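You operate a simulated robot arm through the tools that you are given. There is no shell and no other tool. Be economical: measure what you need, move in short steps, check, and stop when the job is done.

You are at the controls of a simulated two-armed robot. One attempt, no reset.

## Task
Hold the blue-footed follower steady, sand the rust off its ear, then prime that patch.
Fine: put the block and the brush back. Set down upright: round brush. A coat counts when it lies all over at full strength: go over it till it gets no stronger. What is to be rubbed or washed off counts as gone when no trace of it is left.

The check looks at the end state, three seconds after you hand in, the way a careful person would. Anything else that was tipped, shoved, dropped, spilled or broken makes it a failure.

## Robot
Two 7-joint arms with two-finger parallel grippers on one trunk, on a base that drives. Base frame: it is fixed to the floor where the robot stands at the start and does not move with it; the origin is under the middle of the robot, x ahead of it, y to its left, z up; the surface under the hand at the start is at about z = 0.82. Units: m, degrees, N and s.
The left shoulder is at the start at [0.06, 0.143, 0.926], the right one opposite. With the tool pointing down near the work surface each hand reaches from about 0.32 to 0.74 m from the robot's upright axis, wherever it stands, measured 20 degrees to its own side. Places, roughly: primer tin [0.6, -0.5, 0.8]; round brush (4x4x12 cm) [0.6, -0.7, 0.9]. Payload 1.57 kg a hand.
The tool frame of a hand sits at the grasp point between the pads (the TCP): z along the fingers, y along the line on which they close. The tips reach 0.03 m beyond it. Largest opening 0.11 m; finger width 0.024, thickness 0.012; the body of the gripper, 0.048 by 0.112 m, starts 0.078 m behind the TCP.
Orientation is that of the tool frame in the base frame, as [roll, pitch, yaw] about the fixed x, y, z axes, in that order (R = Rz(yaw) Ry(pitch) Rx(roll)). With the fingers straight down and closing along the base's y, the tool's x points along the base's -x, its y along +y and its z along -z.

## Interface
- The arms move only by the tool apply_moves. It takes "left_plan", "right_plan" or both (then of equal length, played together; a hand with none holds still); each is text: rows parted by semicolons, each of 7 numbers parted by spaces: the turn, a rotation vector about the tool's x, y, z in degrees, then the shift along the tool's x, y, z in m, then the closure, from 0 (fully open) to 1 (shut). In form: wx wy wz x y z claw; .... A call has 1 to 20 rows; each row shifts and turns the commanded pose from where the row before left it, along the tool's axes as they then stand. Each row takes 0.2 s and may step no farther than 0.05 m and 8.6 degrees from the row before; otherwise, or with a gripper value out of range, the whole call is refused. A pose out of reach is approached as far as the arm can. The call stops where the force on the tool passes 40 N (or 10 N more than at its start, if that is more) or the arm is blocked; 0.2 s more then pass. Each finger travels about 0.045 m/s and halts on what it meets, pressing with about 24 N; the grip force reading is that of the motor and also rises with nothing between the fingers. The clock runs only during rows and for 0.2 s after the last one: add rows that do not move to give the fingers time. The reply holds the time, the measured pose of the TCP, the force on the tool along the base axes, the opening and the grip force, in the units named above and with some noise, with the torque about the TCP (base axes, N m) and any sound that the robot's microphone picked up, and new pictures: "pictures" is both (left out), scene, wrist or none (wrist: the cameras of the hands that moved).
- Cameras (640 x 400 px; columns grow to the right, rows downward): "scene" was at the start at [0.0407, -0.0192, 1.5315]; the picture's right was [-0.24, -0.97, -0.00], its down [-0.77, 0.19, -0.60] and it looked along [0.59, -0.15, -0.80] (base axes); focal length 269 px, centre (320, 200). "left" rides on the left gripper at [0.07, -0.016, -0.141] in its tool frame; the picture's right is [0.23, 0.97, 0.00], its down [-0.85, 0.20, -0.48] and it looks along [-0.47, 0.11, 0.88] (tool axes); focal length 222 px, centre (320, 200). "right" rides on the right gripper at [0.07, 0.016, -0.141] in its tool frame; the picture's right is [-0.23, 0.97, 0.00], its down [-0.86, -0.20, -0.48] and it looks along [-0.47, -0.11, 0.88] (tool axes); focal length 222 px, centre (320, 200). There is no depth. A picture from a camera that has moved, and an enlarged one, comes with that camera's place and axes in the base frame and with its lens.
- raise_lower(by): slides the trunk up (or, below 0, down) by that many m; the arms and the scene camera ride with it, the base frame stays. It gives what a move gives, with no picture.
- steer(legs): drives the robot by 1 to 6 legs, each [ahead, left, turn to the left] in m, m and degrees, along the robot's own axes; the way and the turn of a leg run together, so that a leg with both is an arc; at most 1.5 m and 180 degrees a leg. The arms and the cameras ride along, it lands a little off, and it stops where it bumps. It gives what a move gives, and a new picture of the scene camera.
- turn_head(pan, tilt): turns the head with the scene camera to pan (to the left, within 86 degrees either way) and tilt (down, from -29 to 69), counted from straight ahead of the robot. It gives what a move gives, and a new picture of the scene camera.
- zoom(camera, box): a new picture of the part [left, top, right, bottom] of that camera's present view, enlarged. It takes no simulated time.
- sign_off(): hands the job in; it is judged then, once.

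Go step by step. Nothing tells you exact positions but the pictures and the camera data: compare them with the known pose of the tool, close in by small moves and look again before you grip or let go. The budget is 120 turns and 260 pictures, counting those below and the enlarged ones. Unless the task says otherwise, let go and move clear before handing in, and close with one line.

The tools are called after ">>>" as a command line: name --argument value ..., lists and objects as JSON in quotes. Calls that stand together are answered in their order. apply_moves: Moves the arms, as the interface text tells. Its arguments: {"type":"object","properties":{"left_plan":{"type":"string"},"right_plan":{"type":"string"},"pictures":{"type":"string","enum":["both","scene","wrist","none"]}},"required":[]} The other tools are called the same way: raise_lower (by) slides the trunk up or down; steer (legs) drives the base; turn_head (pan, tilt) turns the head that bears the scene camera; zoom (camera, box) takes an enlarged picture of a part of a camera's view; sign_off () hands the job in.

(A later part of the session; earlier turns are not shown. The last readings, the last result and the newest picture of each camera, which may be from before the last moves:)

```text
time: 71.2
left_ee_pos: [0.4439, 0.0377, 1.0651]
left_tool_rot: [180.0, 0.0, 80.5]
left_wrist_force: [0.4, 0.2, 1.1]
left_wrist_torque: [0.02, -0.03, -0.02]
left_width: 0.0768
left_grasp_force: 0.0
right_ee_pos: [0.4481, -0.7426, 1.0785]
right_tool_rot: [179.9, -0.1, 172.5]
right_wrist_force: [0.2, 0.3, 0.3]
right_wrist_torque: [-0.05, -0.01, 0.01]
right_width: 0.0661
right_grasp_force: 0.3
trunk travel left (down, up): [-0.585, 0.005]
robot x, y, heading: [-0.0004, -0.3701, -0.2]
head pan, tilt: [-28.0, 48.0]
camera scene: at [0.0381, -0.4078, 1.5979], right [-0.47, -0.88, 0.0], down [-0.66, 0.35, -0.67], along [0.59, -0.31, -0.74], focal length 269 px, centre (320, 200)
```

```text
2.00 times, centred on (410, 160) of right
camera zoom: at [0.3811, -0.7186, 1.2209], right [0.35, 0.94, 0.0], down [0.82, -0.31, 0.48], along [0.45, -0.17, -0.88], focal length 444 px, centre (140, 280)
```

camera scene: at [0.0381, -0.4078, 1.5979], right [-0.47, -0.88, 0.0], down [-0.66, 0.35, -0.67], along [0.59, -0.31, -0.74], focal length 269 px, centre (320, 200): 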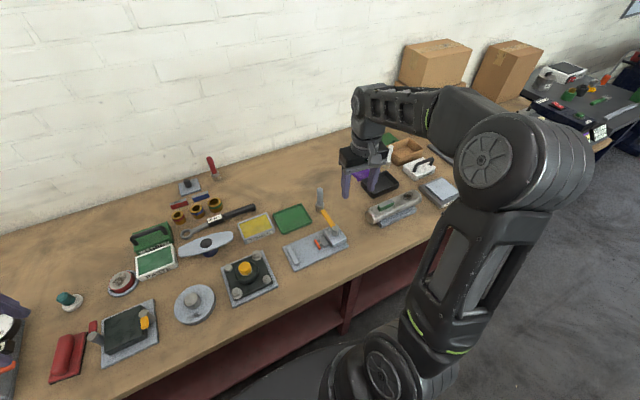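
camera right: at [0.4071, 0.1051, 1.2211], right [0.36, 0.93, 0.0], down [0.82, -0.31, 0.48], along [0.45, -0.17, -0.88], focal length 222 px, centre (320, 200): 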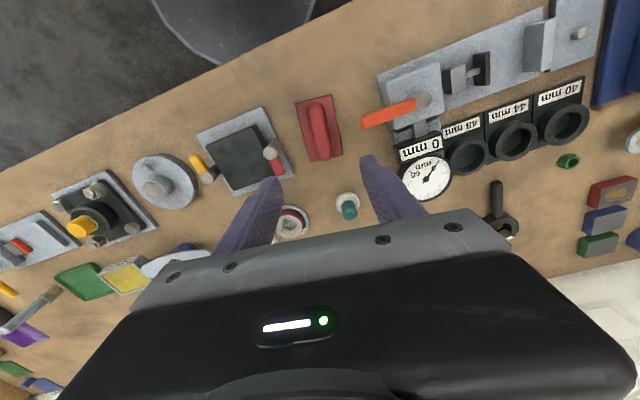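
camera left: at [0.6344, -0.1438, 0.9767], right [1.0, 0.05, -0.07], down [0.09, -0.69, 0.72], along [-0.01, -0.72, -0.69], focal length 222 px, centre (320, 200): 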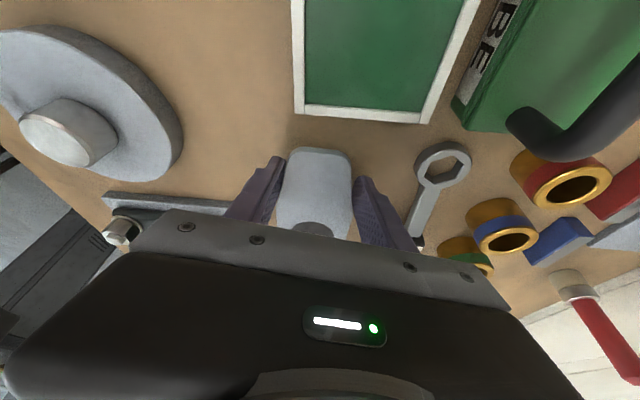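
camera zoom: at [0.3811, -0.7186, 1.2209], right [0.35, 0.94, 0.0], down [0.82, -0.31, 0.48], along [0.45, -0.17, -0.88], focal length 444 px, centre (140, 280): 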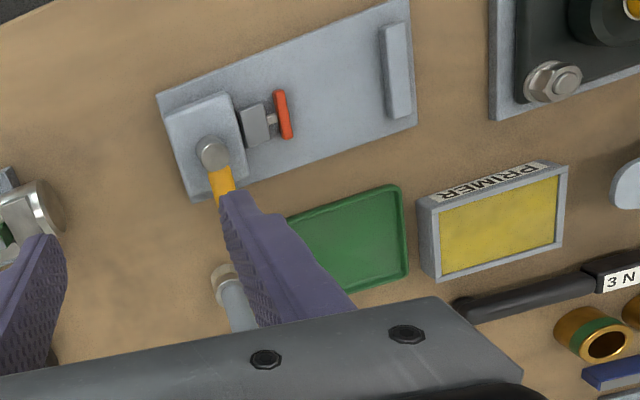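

The brush stands upright at about (0.606, -0.708), top z 0.944. I'll bring the left hand back above the ear (tilted) and the right hand above the brush.

>>> apply_moves --left_plan "0 0 0 -0.0301 0.0337 0.0077 0.3; 0 0 0 -0.0301 0.0337 0.0077 0.3; 0 0 0 -0.0301 0.0337 0.0077 0.3; 0 0 0 -0.0301 0.0337 0.0077 0.3; 0 0 0 -0.0301 0.0337 0.0077 0.3; 0 0 0 -0.0301 0.0337 0.0077 0.3; 0 0 0 -0.0301 0.0337 0.0077 0.3; 0 -6 0 0 0 0 0.3; 0 -6 0 0 0 0 0.3; 0 -6 0 0 0 0 0.3; 0 0 0 0 0 0 0.3" --right_plan "0 0 0 0 0 0 0.5; 0 0 0 0 0 0 0.5; 0 0 0 -0.038 0.0138 0.0195 0.5; 0 0 0 -0.038 0.0138 0.0195 0.5; 0 0 0 -0.038 0.0138 0.0195 0.5; 0 0 0 -0.038 0.0138 0.0195 0.5; 0 0 0 0 0 0 0.5; 0 0 0 0 0 0 0.5; 0 0 0 0 0 0 0.5; 0 0 0 0 0 0 0.5; 0 0 0 0 0 0 0.5" --pictures "both"

>>> zoom --camera "scene" --box '[150, 160, 350, 280]'

```text
time: 73.6
left_ee_pos: [0.6427, -0.2087, 1.0095]
left_tool_rot: [-179.9, 18.0, 80.4]
left_wrist_force: [0.2, -0.6, 0.1]
left_wrist_torque: [0.03, 0.01, -0.03]
left_width: 0.0772
left_grasp_force: 0.1
right_ee_pos: [0.6066, -0.7083, 1.0001]
right_tool_rot: [180.0, 0.0, 172.4]
right_wrist_force: [-0.3, -0.3, 0.5]
right_wrist_torque: [0.01, 0.02, 0.01]
right_width: 0.0552
right_grasp_force: 0.0
trunk travel left (down, up): [-0.585, 0.005]
robot x, y, heading: [0.0001, -0.3684, -0.0]
head pan, tilt: [-28.0, 48.0]
camera scene: at [0.0381, -0.4085, 1.5979], right [-0.47, -0.88, 0.0], down [-0.66, 0.35, -0.67], along [0.59, -0.31, -0.74], focal length 269 px, centre (320, 200)
camera right: at [0.5391, -0.684, 1.1432], right [0.35, 0.94, 0.0], down [0.82, -0.31, 0.48], along [0.45, -0.17, -0.88], focal length 222 px, centre (320, 200)
camera left: at [0.6447, -0.0982, 1.1227], right [1.0, 0.05, -0.07], down [0.09, -0.69, 0.72], along [-0.01, -0.72, -0.69], focal length 222 px, centre (320, 200)
```

scene: 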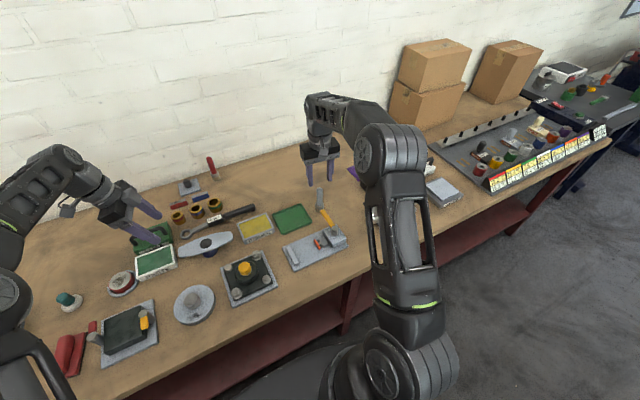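
right: 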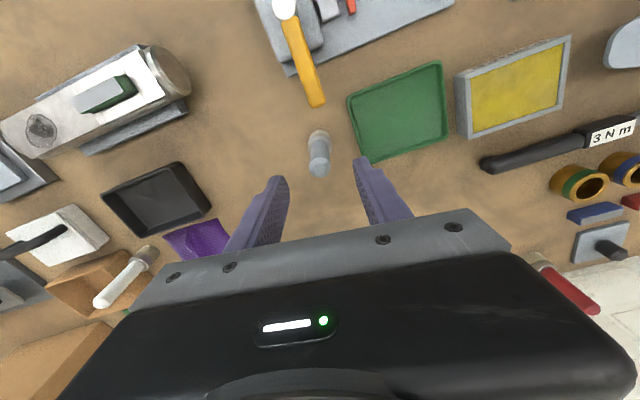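
left: 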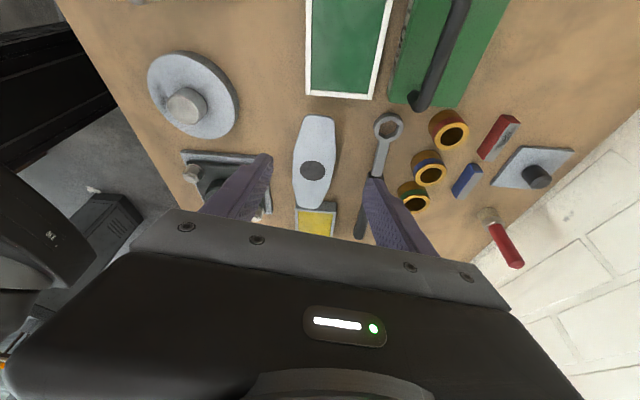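

```text
3.20 times, centred on (250, 220) of scene
camera zoom: at [0.0381, -0.4085, 1.5979], right [-0.47, -0.88, 0.0], down [-0.66, 0.35, -0.67], along [0.59, -0.31, -0.74], focal length 862 px, centre (544, 136)
```

zoom: 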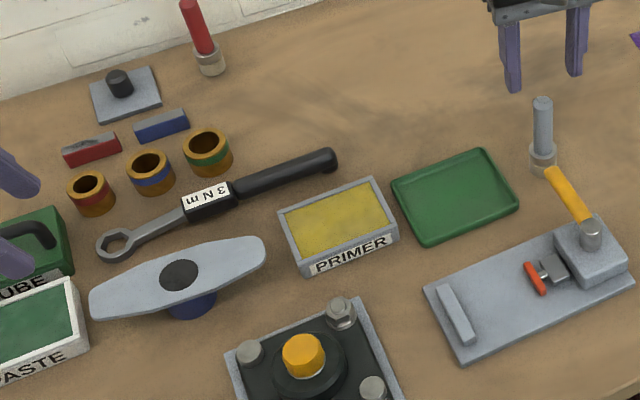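

Both aligned. Left descends along its tilted axis and grips the ear; right descends and grips the brush handle.

>>> apply_moves --left_plan "0 0 0 0 -0.0015 0.04 0.3; 0 0 0 0 0 0.04 0.3; 0 0 0 0 0 0.04 0.3; 0 0 0 0 0 0.025 0.3; 0 0 0 0 0 0.008 0.3; 0 0 0 0 0 0 0.4; 0 0 0 0 0 0 0.5; 0 0 0 0 0 0 0.7; 0 0 0 0 0 0 0.9; 0 0 0 0 0 0 0.9; 0 0 0 0 0 0 0.9" --right_plan "0 0 0 0 0 0.03 0.5; 0 0 0 0 0 0.03 0.5; 0 0 0 0 0 0.02 0.5; 0 0 0 0 0 0.015 0.5; 0 0 0 0 0 0 0.5; 0 0 0 0 0 0 0.6; 0 0 0 0 0 0 0.7; 0 0 0 0 0 0 0.8; 0 0 0 0 0 0 0.95; 0 0 0 0 0 0 0.95; 0 0 0 0 0 0 0.95" --pictures "both"

>>> zoom --camera "scene" --box '[150, 160, 350, 280]'

```text
time: 76.0
left_ee_pos: [0.633, -0.2548, 0.8635]
left_tool_rot: [180.0, 17.9, 80.5]
left_wrist_force: [-1.0, 0.1, 0.7]
left_wrist_torque: [0.1, -0.03, -0.07]
left_width: 0.0556
left_grasp_force: 24.3
right_ee_pos: [0.6067, -0.7068, 0.9046]
right_tool_rot: [-179.9, 0.0, 172.5]
right_wrist_force: [0.2, -0.5, -0.3]
right_wrist_torque: [0.01, 0.01, -0.01]
right_width: 0.0204
right_grasp_force: 23.9
trunk travel left (down, up): [-0.585, 0.005]
robot x, y, heading: [-0.0016, -0.3714, -0.0]
head pan, tilt: [-28.0, 48.0]
camera scene: at [0.0382, -0.4079, 1.5979], right [-0.47, -0.88, 0.0], down [-0.66, 0.35, -0.67], along [0.59, -0.31, -0.74], focal length 269 px, centre (320, 200)
camera right: at [0.5391, -0.6834, 1.0477], right [0.35, 0.94, 0.0], down [0.82, -0.31, 0.48], along [0.45, -0.17, -0.88], focal length 222 px, centre (320, 200)
camera left: at [0.6351, -0.1433, 0.9773], right [1.0, 0.05, -0.07], down [0.09, -0.69, 0.72], along [-0.01, -0.72, -0.69], focal length 222 px, centre (320, 200)
```

scene: 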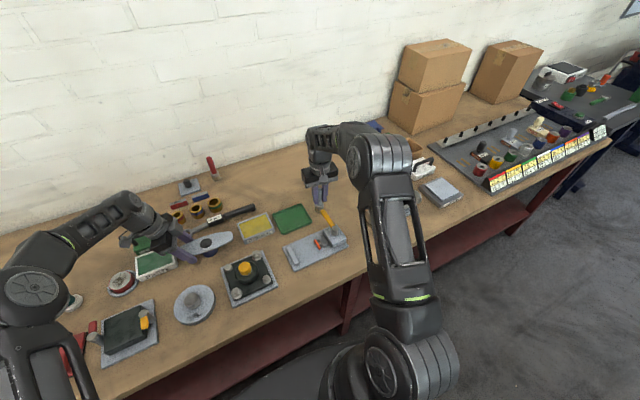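
right: 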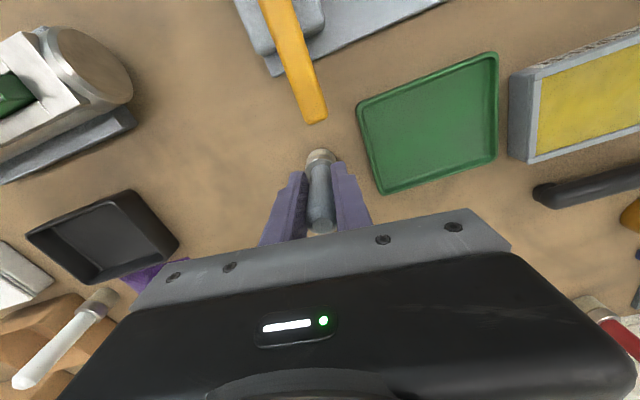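
left: 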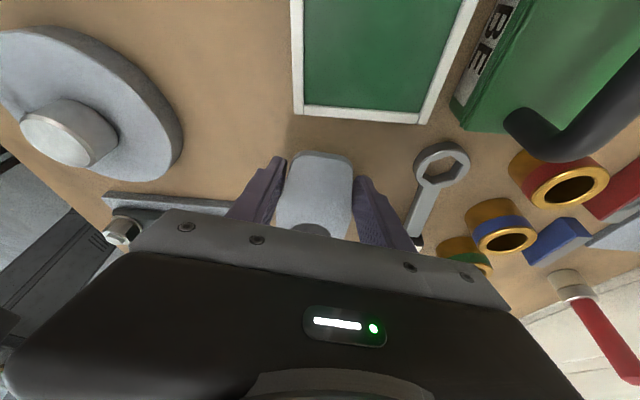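

```text
3.20 times, centred on (250, 220) of scene
camera zoom: at [0.0382, -0.4079, 1.5979], right [-0.47, -0.88, 0.0], down [-0.66, 0.35, -0.67], along [0.59, -0.31, -0.74], focal length 862 px, centre (544, 136)
```

zoom: 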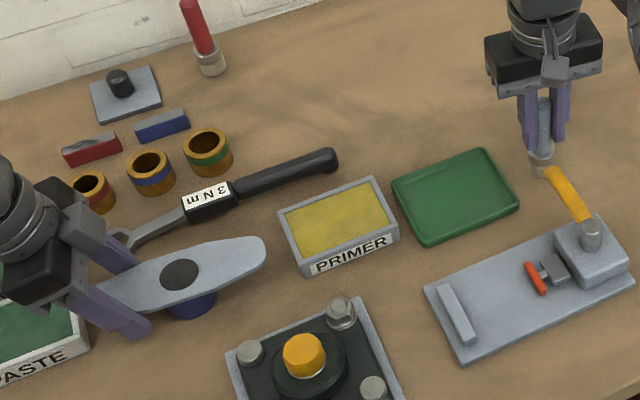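

Both grips hold. Lift the brush and carry it over the primer tin.

>>> apply_moves --right_plan "0 0 0 0 0 -0.04 0.95; 0 0 0 0 0 -0.04 0.95; 0 0 0 0.0007 0.048 0 0.95; 0 0 0 0.0007 0.048 0 0.95; 0 0 0 0.0007 0.048 0 0.95; 0 0 0 0.0007 0.048 0 0.95; 0 0 0 0.0007 0.0476 0 0.95; 0 0 0 0 0 0.03 0.95; 0 0 0 0 0 0 0.95" --pictures "both"

>>> zoom --camera "scene" --box '[190, 170, 310, 260]'

```text
time: 78.0
left_ee_pos: [0.6348, -0.2544, 0.8659]
left_tool_rot: [180.0, 18.1, 80.5]
left_wrist_force: [0.8, 1.1, -0.4]
left_wrist_torque: [0.12, 0.03, 0.0]
left_width: 0.0556
left_grasp_force: 23.6
right_ee_pos: [0.6348, -0.4684, 0.9518]
right_tool_rot: [-180.0, 0.0, 172.5]
right_wrist_force: [0.0, 0.3, -0.6]
right_wrist_torque: [-0.02, -0.02, -0.01]
right_width: 0.0203
right_grasp_force: 23.9
trunk travel left (down, up): [-0.585, 0.005]
robot x, y, heading: [-0.0015, -0.3729, -0.2]
head pan, tilt: [-28.0, 48.0]
camera scene: at [0.0385, -0.4077, 1.5979], right [-0.47, -0.88, 0.0], down [-0.66, 0.35, -0.67], along [0.59, -0.31, -0.74], focal length 269 px, centre (320, 200)
camera right: at [0.5674, -0.4439, 1.0952], right [0.35, 0.94, 0.0], down [0.82, -0.31, 0.48], along [0.45, -0.17, -0.88], focal length 222 px, centre (320, 200)
```

scene: 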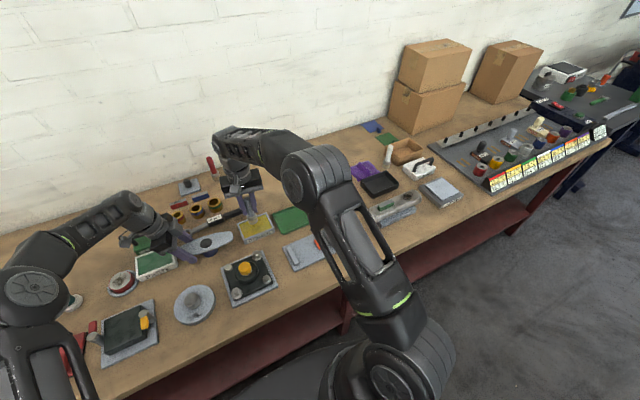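
right: 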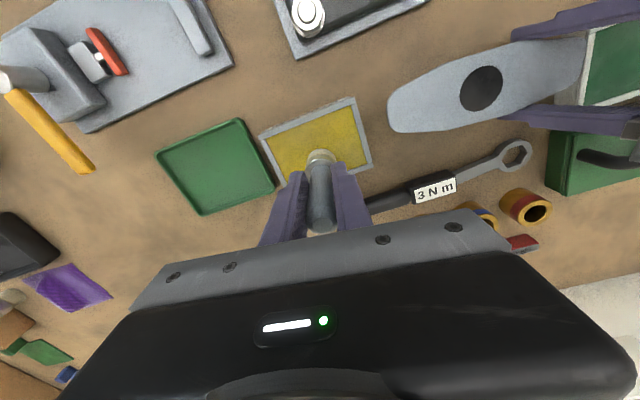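

```text
4.44 times, centred on (250, 215) of scene
camera zoom: at [0.0385, -0.4077, 1.5979], right [-0.47, -0.88, 0.0], down [-0.66, 0.35, -0.67], along [0.59, -0.31, -0.74], focal length 1197 px, centre (631, 133)
```

zoom: 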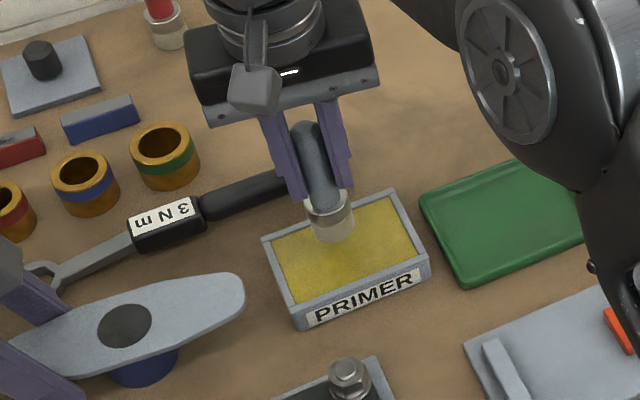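

Centred over the primer. Lower gently.

>>> apply_moves --right_plan "0 0 0 0 0 0.012 0.95; 0 0 0 0 0 0.006 0.95; 0 0 0 0 0 0.003 0.95; 0 0 0 0 0 0 0.95" --pictures "none"

>>> zoom --camera "scene" --box '[190, 170, 310, 260]'

```text
time: 79.0
left_ee_pos: [0.6345, -0.2541, 0.8648]
left_tool_rot: [180.0, 18.0, 80.5]
left_wrist_force: [0.5, 0.4, 0.4]
left_wrist_torque: [0.1, 0.01, -0.03]
left_width: 0.0556
left_grasp_force: 24.1
right_ee_pos: [0.6339, -0.4694, 0.9336]
right_tool_rot: [179.9, 0.0, 172.5]
right_wrist_force: [-0.3, 1.0, 0.1]
right_wrist_torque: [-0.04, 0.01, 0.0]
right_width: 0.0203
right_grasp_force: 23.8
trunk travel left (down, up): [-0.585, 0.005]
robot x, y, heading: [0.0028, -0.3698, 0.0]
head pan, tilt: [-28.0, 48.0]
```

```text
4.44 times, centred on (250, 215) of scene
camera zoom: at [0.0385, -0.4078, 1.5979], right [-0.47, -0.88, 0.0], down [-0.66, 0.35, -0.67], along [0.59, -0.31, -0.74], focal length 1197 px, centre (631, 133)
```

zoom: 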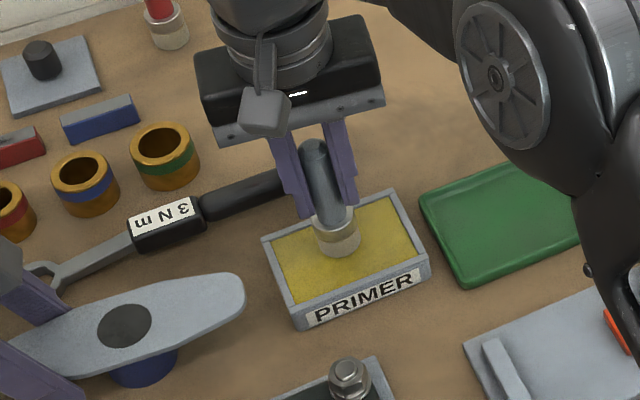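

Bottom is around z 0.849, apparently at the surface. A few more millimetres, watching the force.

>>> apply_moves --right_plan "0 0 0 0 0 0.003 0.95; 0 0 0 0 0 0.003 0.95; 0 0 0 0 0 0.002 0.95; 0 0 0 0 0 0 0.95" --pictures "none"

>>> zoom --camera "scene" --box '[190, 170, 310, 260]'

```text
time: 80.0
left_ee_pos: [0.6321, -0.2537, 0.8644]
left_tool_rot: [179.9, 18.0, 80.5]
left_wrist_force: [0.0, -0.2, 0.7]
left_wrist_torque: [0.3, -0.02, 0.03]
left_width: 0.0556
left_grasp_force: 23.7
right_ee_pos: [0.6336, -0.4694, 0.9271]
right_tool_rot: [179.9, 0.3, 172.5]
right_wrist_force: [2.4, -0.3, 18.9]
right_wrist_torque: [-0.06, -0.3, -0.01]
right_width: 0.0209
right_grasp_force: 23.7
trunk travel left (down, up): [-0.585, 0.005]
robot x, y, heading: [-0.0027, -0.3731, -0.1]
head pan, tilt: [-28.0, 48.0]
```

```text
4.44 times, centred on (250, 215) of scene
camera zoom: at [0.0369, -0.4075, 1.5981], right [-0.47, -0.88, 0.0], down [-0.66, 0.35, -0.67], along [0.59, -0.31, -0.74], focal length 1197 px, centre (631, 133)
```

zoom: 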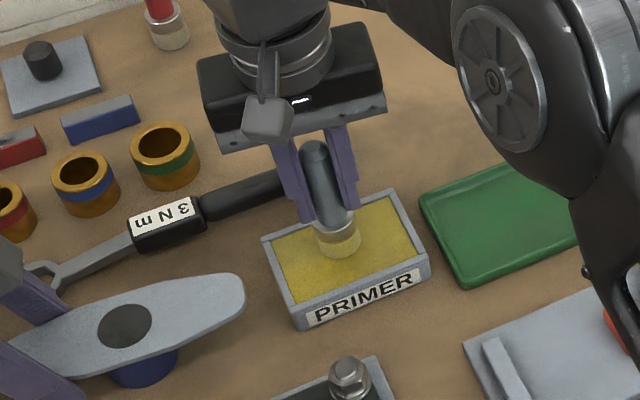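

The brush has loaded yellow. Lift it out and inspect.

>>> apply_moves --right_plan "0 0 0 0 0 -0.01 0.95; 0 0 0 0 0 -0.03 0.95; 0 0 0 0 0 -0.02 0.95; 0 0 0 0 0 0 0.95" --pictures "wrist"

>>> zoom --camera "scene" --box '[190, 170, 310, 260]'

```text
time: 81.0
left_ee_pos: [0.6345, -0.2542, 0.8643]
left_tool_rot: [180.0, 18.0, 80.5]
left_wrist_force: [0.3, 0.3, 0.3]
left_wrist_torque: [0.08, -0.02, 0.04]
left_width: 0.0553
left_grasp_force: 23.6
right_ee_pos: [0.6364, -0.4687, 0.985]
right_tool_rot: [-180.0, 0.0, 172.5]
right_wrist_force: [-0.3, 0.2, 0.0]
right_wrist_torque: [0.01, 0.01, 0.0]
right_width: 0.0207
right_grasp_force: 23.9
trunk travel left (down, up): [-0.585, 0.005]
robot x, y, heading: [-0.0001, -0.3704, 0.2]
head pan, tilt: [-28.0, 48.0]
camera right: at [0.5686, -0.4459, 1.1283], right [0.35, 0.94, 0.0], down [0.82, -0.31, 0.48], along [0.45, -0.17, -0.88], focal length 222 px, centre (320, 200)
```

right: 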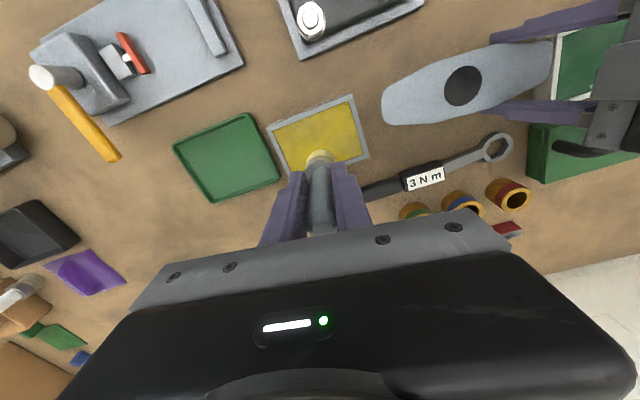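

```text
4.44 times, centred on (250, 215) of scene
camera zoom: at [0.0385, -0.4078, 1.5979], right [-0.47, -0.88, 0.0], down [-0.66, 0.35, -0.67], along [0.59, -0.31, -0.74], focal length 1197 px, centre (631, 133)
```

zoom: 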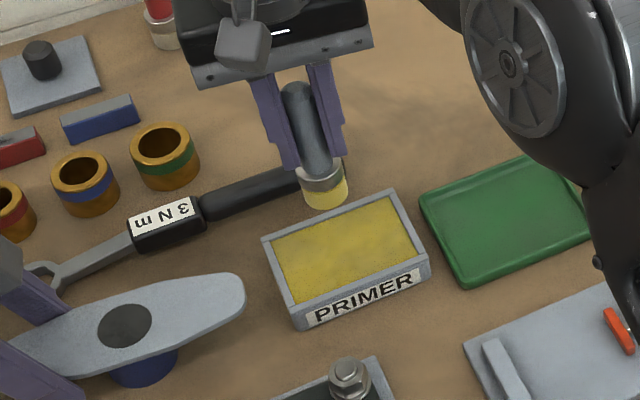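

Move over the ear patch and lower to just above it.

>>> apply_moves --right_plan "0 0 0 0.0083 0.0352 0 0.95; 0 0 0 0.0083 0.0352 0 0.95; 0 0 0 0.0083 0.0352 0 0.95; 0 0 0 0 0 0.02 0.95; 0 0 0 0 0 0.007 0.95; 0 0 0 0 0 0 0.95" --pictures "wrist"

>>> zoom --camera "scene" --box '[170, 190, 270, 265]'

```text
time: 82.4
left_ee_pos: [0.6343, -0.2541, 0.8648]
left_tool_rot: [-180.0, 18.0, 80.5]
left_wrist_force: [-0.2, -0.3, 0.4]
left_wrist_torque: [0.01, -0.01, -0.01]
left_width: 0.0555
left_grasp_force: 24.1
right_ee_pos: [0.6235, -0.3616, 0.9594]
right_tool_rot: [180.0, 0.0, 172.4]
right_wrist_force: [0.2, 0.2, -0.9]
right_wrist_torque: [-0.01, -0.01, -0.02]
right_width: 0.0203
right_grasp_force: 24.1
trunk travel left (down, up): [-0.585, 0.005]
robot x, y, heading: [0.0033, -0.3681, 0.0]
head pan, tilt: [-28.0, 48.0]
camera right: at [0.5564, -0.3371, 1.1016], right [0.35, 0.94, 0.0], down [0.82, -0.31, 0.48], along [0.45, -0.17, -0.88], focal length 222 px, centre (320, 200)
```

right: 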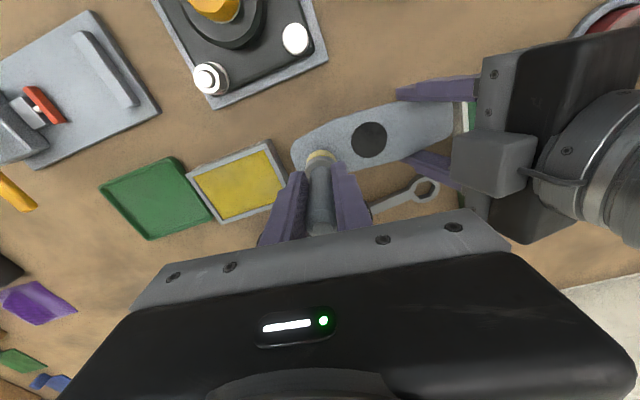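

```text
5.33 times, centred on (220, 228) of scene
camera zoom: at [0.0384, -0.4078, 1.5979], right [-0.47, -0.88, 0.0], down [-0.66, 0.35, -0.67], along [0.59, -0.31, -0.74], focal length 1436 px, centre (853, 53)
```

zoom: 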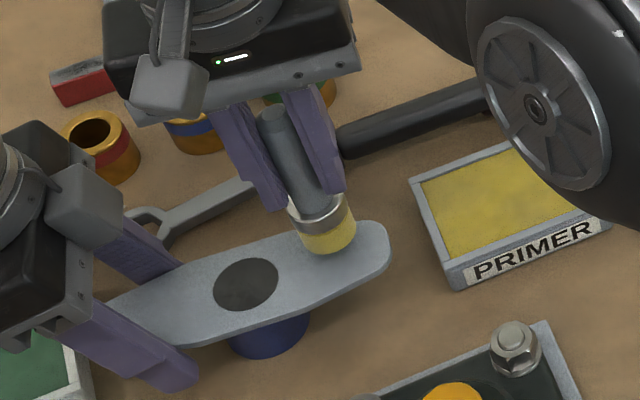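

>>> apply_moves --right_plan "0 0 0 0 0 0.004 0.95; 0 0 0 0 0 0.002 0.95; 0 0 0 0 0 0.001 0.95; 0 0 0 0 0 0 0.95" --pictures "none"

```text
time: 83.4
left_ee_pos: [0.6344, -0.2548, 0.8641]
left_tool_rot: [-179.9, 18.0, 80.6]
left_wrist_force: [0.6, 0.6, 0.4]
left_wrist_torque: [-0.01, 0.03, 0.02]
left_width: 0.0556
left_grasp_force: 23.7
right_ee_pos: [0.6232, -0.3611, 0.9509]
right_tool_rot: [180.0, -0.1, 172.5]
right_wrist_force: [-0.4, 0.3, -1.0]
right_wrist_torque: [0.01, -0.02, 0.03]
right_width: 0.0204
right_grasp_force: 24.2
trunk travel left (down, up): [-0.585, 0.005]
robot x, y, heading: [-0.0012, -0.3697, -0.1]
head pan, tilt: [-28.0, 48.0]
```

>>> apply_moves --right_plan "0 0 0 0 0 0.001 0.95; 0 0 0 0 0 0.001 0.95; 0 0 0 0 0 0.001 0.95; 0 0 0 0 0 0 0.95" --pictures "none"

>>> zoom --camera "scene" --box '[190, 200, 260, 250]'

```text
time: 84.4
left_ee_pos: [0.634, -0.2546, 0.8654]
left_tool_rot: [180.0, 18.0, 80.4]
left_wrist_force: [0.9, 0.4, 0.7]
left_wrist_torque: [0.01, 0.0, 0.09]
left_width: 0.0559
left_grasp_force: 23.8
right_ee_pos: [0.6223, -0.3621, 0.9488]
right_tool_rot: [-179.9, 0.0, 172.4]
right_wrist_force: [-0.2, -0.6, -0.9]
right_wrist_torque: [-0.01, -0.03, 0.01]
right_width: 0.0205
right_grasp_force: 24.3
trunk travel left (down, up): [-0.585, 0.005]
robot x, y, heading: [0.0027, -0.3662, 0.0]
head pan, tilt: [-28.0, 48.0]
```

```text
8.00 times, centred on (225, 225) of scene
camera zoom: at [0.0385, -0.4078, 1.5979], right [-0.47, -0.88, 0.0], down [-0.66, 0.35, -0.67], along [0.59, -0.31, -0.74], focal length 2154 px, centre (1080, 0)
```

zoom: 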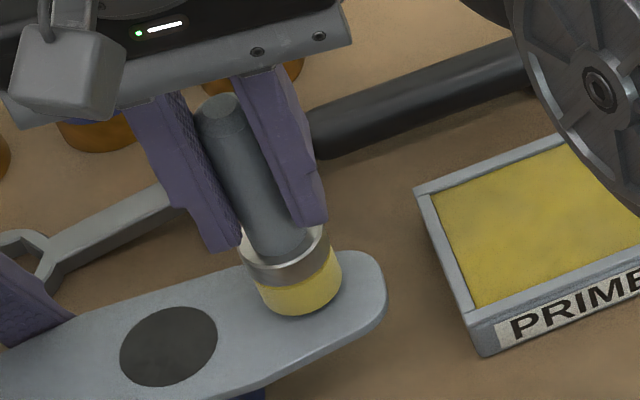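

>>> apply_moves --right_plan "0 0 0 0 0 0.001 0.95; 0 0 0 0 0 0.001 0.95; 0 0 0 0 0 0 0.95" --pictures "none"

```text
time: 85.2
left_ee_pos: [0.6343, -0.2549, 0.8629]
left_tool_rot: [180.0, 17.9, 80.5]
left_wrist_force: [2.0, 0.7, -1.2]
left_wrist_torque: [0.06, -0.03, 0.1]
left_width: 0.0554
left_grasp_force: 24.4
right_ee_pos: [0.6232, -0.3616, 0.9465]
right_tool_rot: [180.0, -0.1, 172.3]
right_wrist_force: [0.2, 0.1, 1.1]
right_wrist_torque: [-0.03, -0.03, -0.02]
right_width: 0.0205
right_grasp_force: 23.5
trunk travel left (down, up): [-0.585, 0.005]
robot x, y, heading: [-0.0019, -0.3667, -0.3]
head pan, tilt: [-28.0, 48.0]
```

Contact. Press slightly and stroke over the patch.

>>> apply_moves --right_plan "0 0 0 0 0 0.001 0.95; 0 0 0 0 -0.012 0 0.95; 0 0 0 0 0.012 0 0.95; 0 0 0 0 0.01 0 0.95; 0 0 0 0.006 -0.01 0 0.95; 0 0 0 0 -0.012 0 0.95; 0 0 0 0 0.012 0 0.95; 0 0 0 0 0.01 0 0.95; 0 0 0 -0.012 0 0 0.95; 0 0 0 0 -0.01 0 0.95; 0 0 0 0 -0.012 0 0.95; 0 0 0 0 0.012 0 0.95; 0 0 0 0.006 0 0 0.95; 0 0 0 0 0 0 0.95" --pictures "none"

>>> zoom --camera "scene" --box '[190, 200, 260, 250]'

```text
time: 88.2
left_ee_pos: [0.6339, -0.2543, 0.8659]
left_tool_rot: [179.9, 18.1, 80.5]
left_wrist_force: [-1.0, 2.1, 2.5]
left_wrist_torque: [-0.09, 0.07, -0.12]
left_width: 0.055
left_grasp_force: 23.8
right_ee_pos: [0.6225, -0.361, 0.9467]
right_tool_rot: [179.9, -0.1, 172.6]
right_wrist_force: [1.9, -0.9, 5.7]
right_wrist_torque: [0.01, -0.23, 0.0]
right_width: 0.0204
right_grasp_force: 23.9
trunk travel left (down, up): [-0.585, 0.005]
robot x, y, heading: [-0.0009, -0.3708, -0.0]
head pan, tilt: [-28.0, 48.0]
```

```text
8.00 times, centred on (225, 225) of scene
camera zoom: at [0.0375, -0.4077, 1.598], right [-0.47, -0.88, 0.0], down [-0.66, 0.35, -0.67], along [0.59, -0.31, -0.74], focal length 2154 px, centre (1080, 0)
```

zoom: 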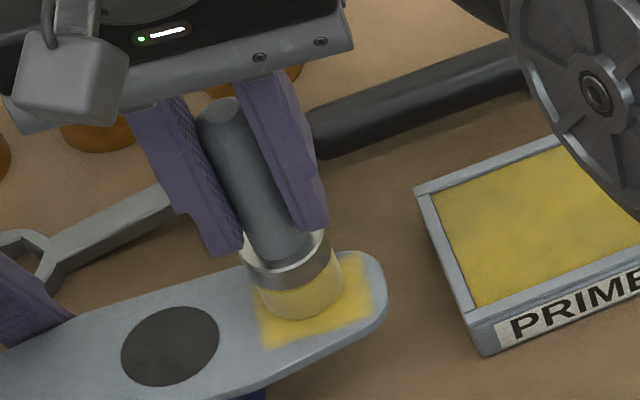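

It's painting well. Lift and look at the coverage.

>>> apply_moves --right_plan "0 0 0 0 0 -0.03 0.95; 0 0 0 0 -0.04 0 0.95; 0 0 0 0 -0.045 0 0.95; 0 0 0 0.01 -0.025 0 0.95; 0 0 0 0 0 0 0.95" --pictures "none"

>>> zoom --camera "scene" --box '[190, 205, 260, 255]'

>>> zoom --camera "right" --box '[340, 60, 560, 200]'

```text
time: 89.4
left_ee_pos: [0.6335, -0.2539, 0.8664]
left_tool_rot: [179.9, 18.0, 80.5]
left_wrist_force: [0.9, 3.1, 3.7]
left_wrist_torque: [-0.31, 0.1, 0.02]
left_width: 0.0551
left_grasp_force: 24.3
right_ee_pos: [0.598, -0.4696, 0.9753]
right_tool_rot: [-180.0, 0.0, 172.5]
right_wrist_force: [0.0, 0.2, -0.3]
right_wrist_torque: [0.0, -0.01, 0.03]
right_width: 0.0205
right_grasp_force: 24.1
trunk travel left (down, up): [-0.585, 0.005]
robot x, y, heading: [-0.0019, -0.3675, 0.0]
head pan, tilt: [-28.0, 48.0]
```

```text
8.00 times, centred on (225, 230) of scene
camera zoom: at [0.0379, -0.4075, 1.598], right [-0.47, -0.88, 0.0], down [-0.66, 0.35, -0.67], along [0.59, -0.31, -0.74], focal length 2154 px, centre (1080, -40)
```

zoom: 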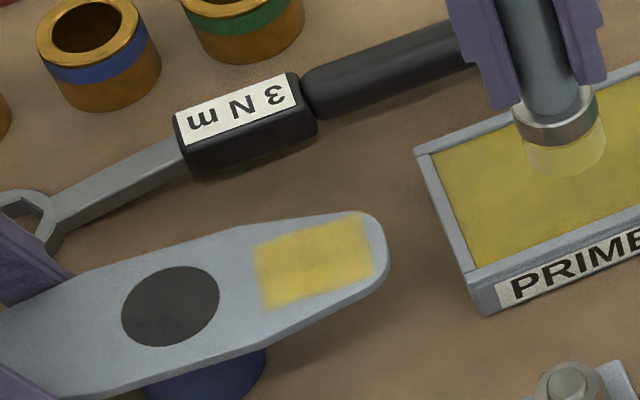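

```text
2.86 times, centred on (450, 130) of right
camera zoom: at [0.5306, -0.4459, 1.1185], right [0.35, 0.94, 0.0], down [0.82, -0.31, 0.48], along [0.45, -0.17, -0.88], focal length 635 px, centre (-51, 400)
```

zoom: 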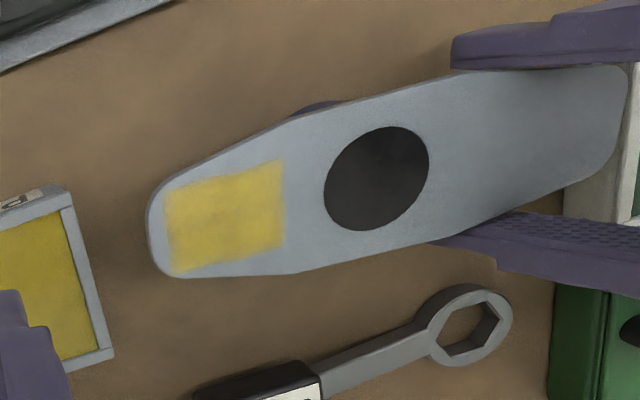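

The patch has a first coat over its whole area (x 0.604–0.638, y -0.384 to -0.341). I'll reload the brush and do a second coat.

>>> apply_moves --right_plan "0 0 0 -0.0367 0.0048 0 0.95; 0 0 0 0 0 0.03 0.95; 0 0 0 0 0 0.015 0.95; 0 0 0 0 0 0.004 0.95; 0 0 0 0 0 0.002 0.95; 0 0 0 0 0 0.001 0.95; 0 0 0 0 0 0 0.95" --pictures "none"

>>> zoom --camera "scene" --box '[190, 190, 290, 260]'

```text
time: 91.0
left_ee_pos: [0.6324, -0.2554, 0.8654]
left_tool_rot: [180.0, 18.1, 80.4]
left_wrist_force: [0.2, 0.3, 0.5]
left_wrist_torque: [0.26, -0.04, 0.01]
left_width: 0.0553
left_grasp_force: 24.1
right_ee_pos: [0.6359, -0.469, 0.9258]
right_tool_rot: [179.9, 0.3, 172.5]
right_wrist_force: [-1.8, -1.0, 19.0]
right_wrist_torque: [-0.14, 0.01, -0.01]
right_width: 0.0204
right_grasp_force: 24.0
trunk travel left (down, up): [-0.585, 0.005]
robot x, y, heading: [0.0004, -0.3708, -0.2]
head pan, tilt: [-28.0, 48.0]
```

```text
5.71 times, centred on (240, 225) of scene
camera zoom: at [0.0362, -0.4077, 1.5981], right [-0.47, -0.88, 0.0], down [-0.66, 0.35, -0.67], along [0.59, -0.31, -0.74], focal length 1538 px, centre (777, 57)
```

zoom: 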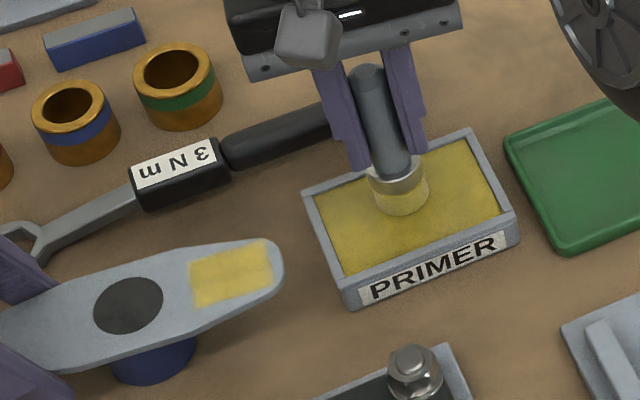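

>>> apply_moves --right_plan "0 0 0 0 0 -0.015 0.95; 0 0 0 0 0 -0.035 0.95; 0 0 0 0.0089 0.0352 0 0.95; 0 0 0 0.0088 0.0351 0 0.95; 0 0 0 0.0088 0.0351 0 0.95; 0 0 0 0 0 0.02 0.95; 0 0 0 0 0 0.006 0.95; 0 0 0 0 0 0 0.95" --pictures "none"

>>> zoom --camera "scene" --box '[190, 200, 260, 250]'

```text
time: 92.8
left_ee_pos: [0.633, -0.2547, 0.8643]
left_tool_rot: [-180.0, 18.0, 80.5]
left_wrist_force: [-0.8, 0.3, -0.2]
left_wrist_torque: [-0.01, 0.01, -0.01]
left_width: 0.055
left_grasp_force: 23.9
right_ee_pos: [0.625, -0.362, 0.9487]
right_tool_rot: [179.9, 0.0, 172.4]
right_wrist_force: [0.5, 0.7, -1.3]
right_wrist_torque: [0.03, 0.02, -0.03]
right_width: 0.0202
right_grasp_force: 23.6
trunk travel left (down, up): [-0.585, 0.005]
robot x, y, heading: [-0.0024, -0.3715, 0.3]
head pan, tilt: [-28.0, 48.0]
```

```text
8.00 times, centred on (225, 225) of scene
camera zoom: at [0.0383, -0.4077, 1.5979], right [-0.47, -0.88, 0.0], down [-0.66, 0.35, -0.67], along [0.59, -0.31, -0.74], focal length 2154 px, centre (1080, 0)
```

zoom: 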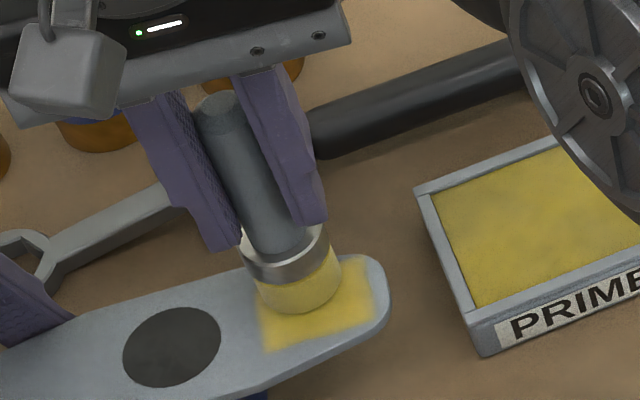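

>>> apply_moves --right_plan "0 0 0 0.002 0 0.0015 0.95; 0 0 0 0 0 0.0015 0.95; 0 0 0 0 0 0 0.95" --pictures "none"

```text
time: 93.6
left_ee_pos: [0.6339, -0.2531, 0.8643]
left_tool_rot: [179.9, 18.0, 80.5]
left_wrist_force: [3.5, 0.6, -0.1]
left_wrist_torque: [0.5, 0.11, 0.3]
left_width: 0.0549
left_grasp_force: 23.9
right_ee_pos: [0.6214, -0.3599, 0.9465]
right_tool_rot: [180.0, 0.2, 172.5]
right_wrist_force: [-2.2, -1.8, 11.0]
right_wrist_torque: [0.01, -0.04, -0.02]
right_width: 0.0204
right_grasp_force: 23.9
trunk travel left (down, up): [-0.585, 0.005]
robot x, y, heading: [-0.0001, -0.3687, 0.1]
head pan, tilt: [-28.0, 48.0]
```

Good contact at 11 N. Stroke over the whole patch repeatedly.

>>> apply_moves --right_plan "0 0 0 0 -0.012 -0.0003 0.95; 0 0 0 0.008 0 0 0.95; 0 0 0 0 0.012 0 0.95; 0 0 0 0 0.012 0 0.95; 0 0 0 -0.008 0 0 0.95; 0 0 0 0 -0.012 0 0.95; 0 0 0 0 -0.012 0 0.95; 0 0 0 -0.008 0 0 0.95; 0 0 0 0 0.012 0 0.95; 0 0 0 0 0.012 0 0.95; 0 0 0 0.008 0 0 0.95; 0 0 0 0 -0.012 0 0.95; 0 0 0 0 -0.012 0 0.95; 0 0 0 0.008 0 0 0.95; 0 0 0 0 0.024 0 0.95; 0 0 0 -0.016 0 0 0.95; 0 0 0 0 -0.024 0 0.95; 0 0 0 0.008 0.012 0 0.95; 0 0 0 0 0 0 0.95" --pictures "none"

>>> apply_moves --right_plan "0 0 0 0 0 -0.03 0.95; 0 0 0 0 -0.04 0 0.95; 0 0 0 0 -0.045 0 0.95; 0 0 0 0.01 -0.025 0 0.95; 0 0 0 0 0 0 0.95" --pictures "none"

>>> zoom --camera "scene" --box '[190, 205, 260, 255]'

>>> zoom --camera "right" --box '[340, 60, 560, 200]'

```text
time: 97.6
left_ee_pos: [0.6346, -0.2555, 0.8637]
left_tool_rot: [179.9, 18.0, 80.4]
left_wrist_force: [1.0, 0.7, 4.5]
left_wrist_torque: [-0.39, 0.01, 0.04]
left_width: 0.0545
left_grasp_force: 24.8
right_ee_pos: [0.6217, -0.361, 0.9472]
right_tool_rot: [-180.0, 0.1, 172.5]
right_wrist_force: [0.3, -0.2, -0.7]
right_wrist_torque: [0.01, 0.01, -0.03]
right_width: 0.0203
right_grasp_force: 23.7
trunk travel left (down, up): [-0.585, 0.005]
robot x, y, heading: [-0.0011, -0.369, 0.2]
head pan, tilt: [-28.0, 48.0]
```

```text
time: 98.8
left_ee_pos: [0.6335, -0.255, 0.8648]
left_tool_rot: [-179.9, 18.0, 80.4]
left_wrist_force: [0.6, -1.0, 2.6]
left_wrist_torque: [-0.31, -0.02, 0.06]
left_width: 0.0549
left_grasp_force: 24.0
right_ee_pos: [0.5961, -0.4683, 0.9734]
right_tool_rot: [-180.0, 0.0, 172.5]
right_wrist_force: [0.1, 0.6, -0.3]
right_wrist_torque: [0.01, -0.01, 0.02]
right_width: 0.0204
right_grasp_force: 23.8
trunk travel left (down, up): [-0.585, 0.005]
robot x, y, heading: [-0.0016, -0.3727, -0.1]
head pan, tilt: [-28.0, 48.0]
```

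```text
8.00 times, centred on (225, 230) of scene
camera zoom: at [0.0381, -0.408, 1.5979], right [-0.47, -0.88, 0.0], down [-0.66, 0.35, -0.67], along [0.59, -0.31, -0.74], focal length 2154 px, centre (1080, -40)
```

zoom: 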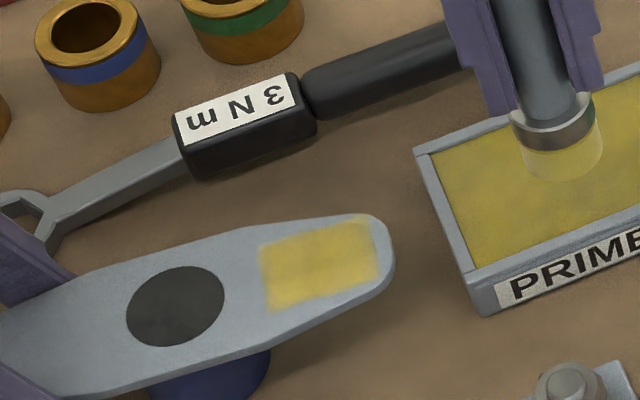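

```text
2.86 times, centred on (450, 130) of right
camera zoom: at [0.5291, -0.4444, 1.1174], right [0.35, 0.94, 0.0], down [0.82, -0.31, 0.48], along [0.45, -0.17, -0.88], focal length 635 px, centre (-51, 400)
```

zoom: 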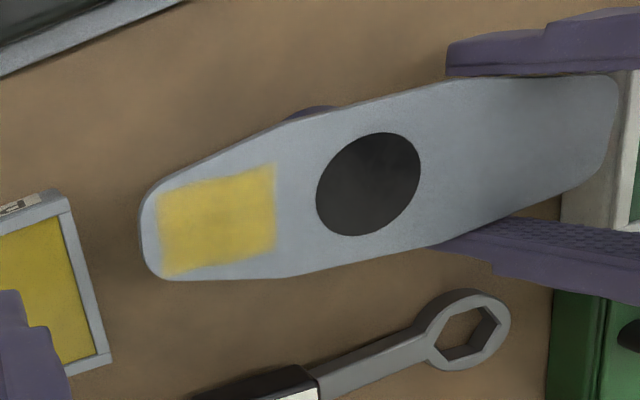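

>>> zoom --camera "scene" --box '[218, 230, 242, 245]'

>>> zoom --camera "right" --box '[385, 110, 445, 165]'

```text
16.00 times, centred on (230, 238) of scene
camera zoom: at [0.0381, -0.408, 1.5979], right [-0.47, -0.88, 0.0], down [-0.66, 0.35, -0.67], along [0.59, -0.31, -0.74], focal length 4308 px, centre (1760, -400)
```

zoom: 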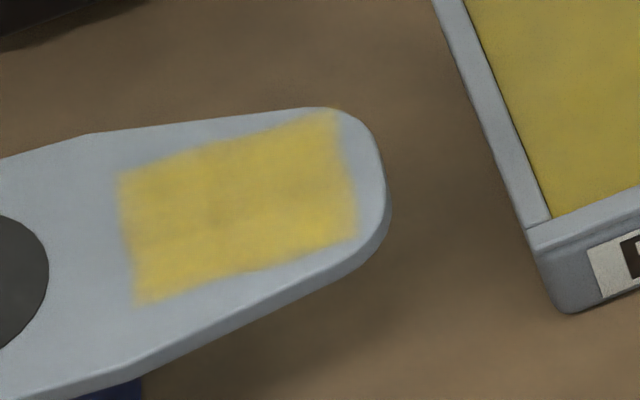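

```text
7.27 times, centred on (415, 138) of right
camera zoom: at [0.5291, -0.4444, 1.1174], right [0.35, 0.94, 0.0], down [0.82, -0.31, 0.48], along [0.45, -0.17, -0.88], focal length 1615 px, centre (-371, 654)
```

zoom: 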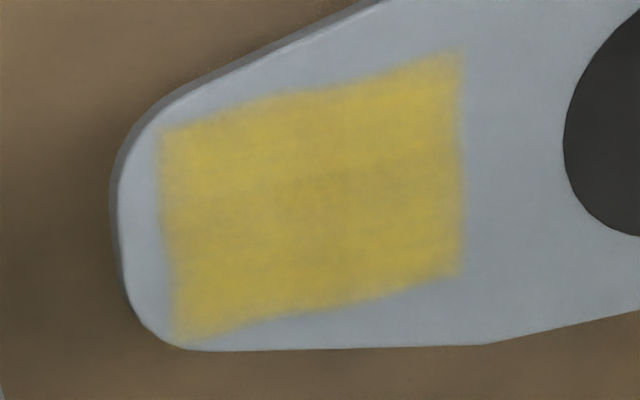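

Coat looks nearly even; a third loaded pass will show whether it gets any stronger.

>>> apply_moves --right_plan "0 0 0 -0.0387 0.005 0 0.95; 0 0 0 0 0 0.03 0.95; 0 0 0 0 0 0.014 0.95; 0 0 0 0 0 0.004 0.95; 0 0 0 0 0 0.002 0.95; 0 0 0 0 0 0 0.95; 0 0 0 0 0 -0.015 0.95; 0 0 0 0 0 -0.035 0.95; 0 0 0 0.0097 0.034 0 0.95; 0 0 0 0.0097 0.034 0 0.95; 0 0 0 0.0097 0.034 0 0.95; 0 0 0 0 0 0.02 0.95; 0 0 0 0 0 0.006 0.95; 0 0 0 0 0 0 0.95" --pictures "none"

>>> zoom --camera "scene" --box '[190, 200, 260, 250]'

```text
time: 101.8
left_ee_pos: [0.6337, -0.2546, 0.8655]
left_tool_rot: [180.0, 18.0, 80.5]
left_wrist_force: [1.3, -0.2, 0.1]
left_wrist_torque: [0.2, -0.02, 0.04]
left_width: 0.0542
left_grasp_force: 23.7
right_ee_pos: [0.6224, -0.364, 0.9486]
right_tool_rot: [-179.9, 0.1, 172.6]
right_wrist_force: [-0.2, 1.1, -1.2]
right_wrist_torque: [-0.02, -0.01, -0.02]
right_width: 0.0205
right_grasp_force: 23.7
trunk travel left (down, up): [-0.585, 0.005]
robot x, y, heading: [0.0003, -0.3698, -0.1]
head pan, tilt: [-28.0, 48.0]
```

```text
8.00 times, centred on (225, 225) of scene
camera zoom: at [0.0387, -0.4078, 1.5979], right [-0.47, -0.88, 0.0], down [-0.66, 0.35, -0.67], along [0.59, -0.31, -0.74], focal length 2154 px, centre (1080, 0)
```

zoom: 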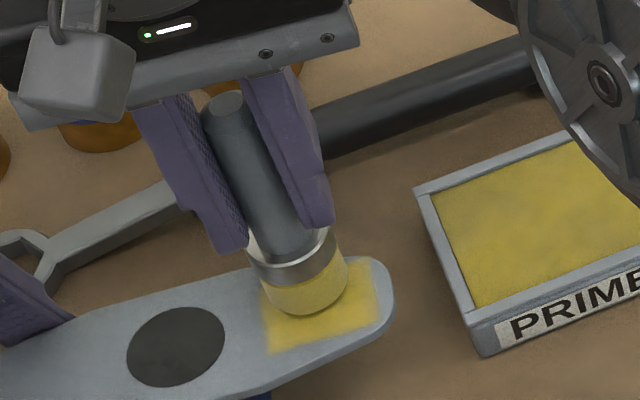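

>>> apply_moves --right_plan "0 0 0 0.002 0 0.002 0.95; 0 0 0 0 0 0.0017 0.95; 0 0 0 0 0 0 0.95" --pictures "none"

```text
time: 102.6
left_ee_pos: [0.634, -0.2553, 0.8648]
left_tool_rot: [-180.0, 18.1, 80.5]
left_wrist_force: [1.1, 0.3, 0.7]
left_wrist_torque: [0.4, 0.01, 0.11]
left_width: 0.0544
left_grasp_force: 23.7
right_ee_pos: [0.6194, -0.3643, 0.9451]
right_tool_rot: [-180.0, -0.1, 172.5]
right_wrist_force: [0.0, -1.0, 2.7]
right_wrist_torque: [0.02, -0.1, 0.03]
right_width: 0.0208
right_grasp_force: 23.8
trunk travel left (down, up): [-0.585, 0.005]
robot x, y, heading: [0.0011, -0.3712, -0.2]
head pan, tilt: [-28.0, 48.0]
```

>>> apply_moves --right_plan "0 0 0 0 -0.012 0.0005 0.95; 0 0 0 0.008 0 0 0.95; 0 0 0 0 0.012 0 0.95; 0 0 0 0 0.012 0 0.95; 0 0 0 -0.008 0 0 0.95; 0 0 0 0 -0.012 0 0.95; 0 0 0 0 -0.012 0.0003 0.95; 0 0 0 -0.008 0 0 0.95; 0 0 0 0 0.012 0 0.95; 0 0 0 0 0.012 0 0.95; 0 0 0 0.008 0 0 0.95; 0 0 0 0 -0.012 0 0.95; 0 0 0 0 -0.012 0.0003 0.95; 0 0 0 0.008 0 0 0.95; 0 0 0 0 0.024 0 0.95; 0 0 0 -0.016 0 0 0.95; 0 0 0 0 -0.024 0 0.95; 0 0 0 0.008 0.012 0 0.95; 0 0 0 0 0 0 0.95" --pictures "none"

>>> apply_moves --right_plan "0 0 0 0 0 -0.03 0.95; 0 0 0 0 -0.04 0 0.95; 0 0 0 0 -0.045 0 0.95; 0 0 0 0.01 -0.025 0 0.95; 0 0 0 0 0 0 0.95" --pictures "none"

>>> zoom --camera "scene" --box '[218, 230, 242, 245]'

>>> zoom --camera "right" --box '[385, 110, 445, 165]'

```text
time: 106.6
left_ee_pos: [0.6339, -0.2537, 0.865]
left_tool_rot: [-180.0, 18.0, 80.5]
left_wrist_force: [0.4, 2.2, 0.3]
left_wrist_torque: [0.15, 0.01, 0.03]
left_width: 0.054
left_grasp_force: 23.8
right_ee_pos: [0.6182, -0.3642, 0.945]
right_tool_rot: [-179.9, 0.0, 172.4]
right_wrist_force: [2.0, -3.5, 8.2]
right_wrist_torque: [-0.16, -0.22, -0.03]
right_width: 0.0206
right_grasp_force: 23.6
trunk travel left (down, up): [-0.585, 0.005]
robot x, y, heading: [-0.0025, -0.3706, -0.1]
head pan, tilt: [-28.0, 48.0]
```

```text
time: 107.8
left_ee_pos: [0.6334, -0.2545, 0.8643]
left_tool_rot: [179.9, 18.1, 80.5]
left_wrist_force: [0.1, 0.1, 1.2]
left_wrist_torque: [-0.24, 0.03, -0.01]
left_width: 0.054
left_grasp_force: 24.0
right_ee_pos: [0.5937, -0.4699, 0.9762]
right_tool_rot: [179.9, 0.0, 172.6]
right_wrist_force: [0.1, 0.4, -0.6]
right_wrist_torque: [-0.03, 0.0, 0.0]
right_width: 0.0204
right_grasp_force: 23.9
trunk travel left (down, up): [-0.585, 0.005]
robot x, y, heading: [0.0008, -0.372, -0.1]
head pan, tilt: [-28.0, 48.0]
```

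```text
16.00 times, centred on (230, 238) of scene
camera zoom: at [0.0381, -0.4078, 1.598], right [-0.47, -0.88, 0.0], down [-0.66, 0.35, -0.67], along [0.59, -0.31, -0.74], focal length 4308 px, centre (1760, -400)
```

zoom: 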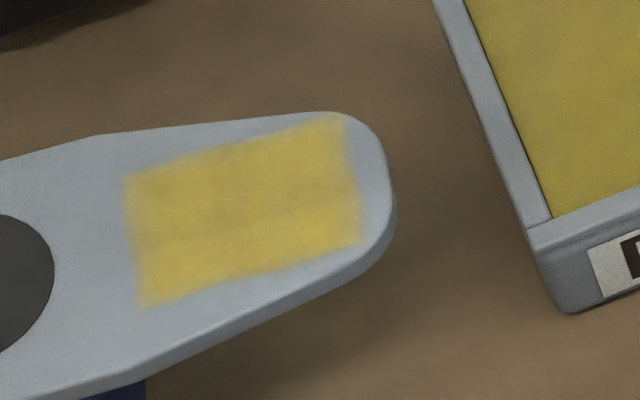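

```text
7.27 times, centred on (415, 138) of right
camera zoom: at [0.5271, -0.447, 1.1188], right [0.35, 0.94, 0.0], down [0.82, -0.31, 0.48], along [0.45, -0.17, -0.88], focal length 1615 px, centre (-371, 654)
```

zoom: 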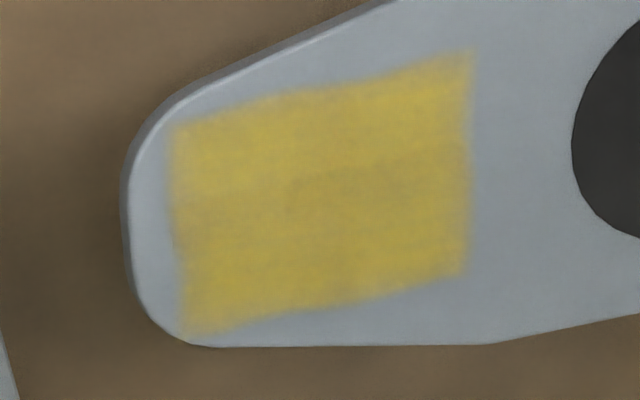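

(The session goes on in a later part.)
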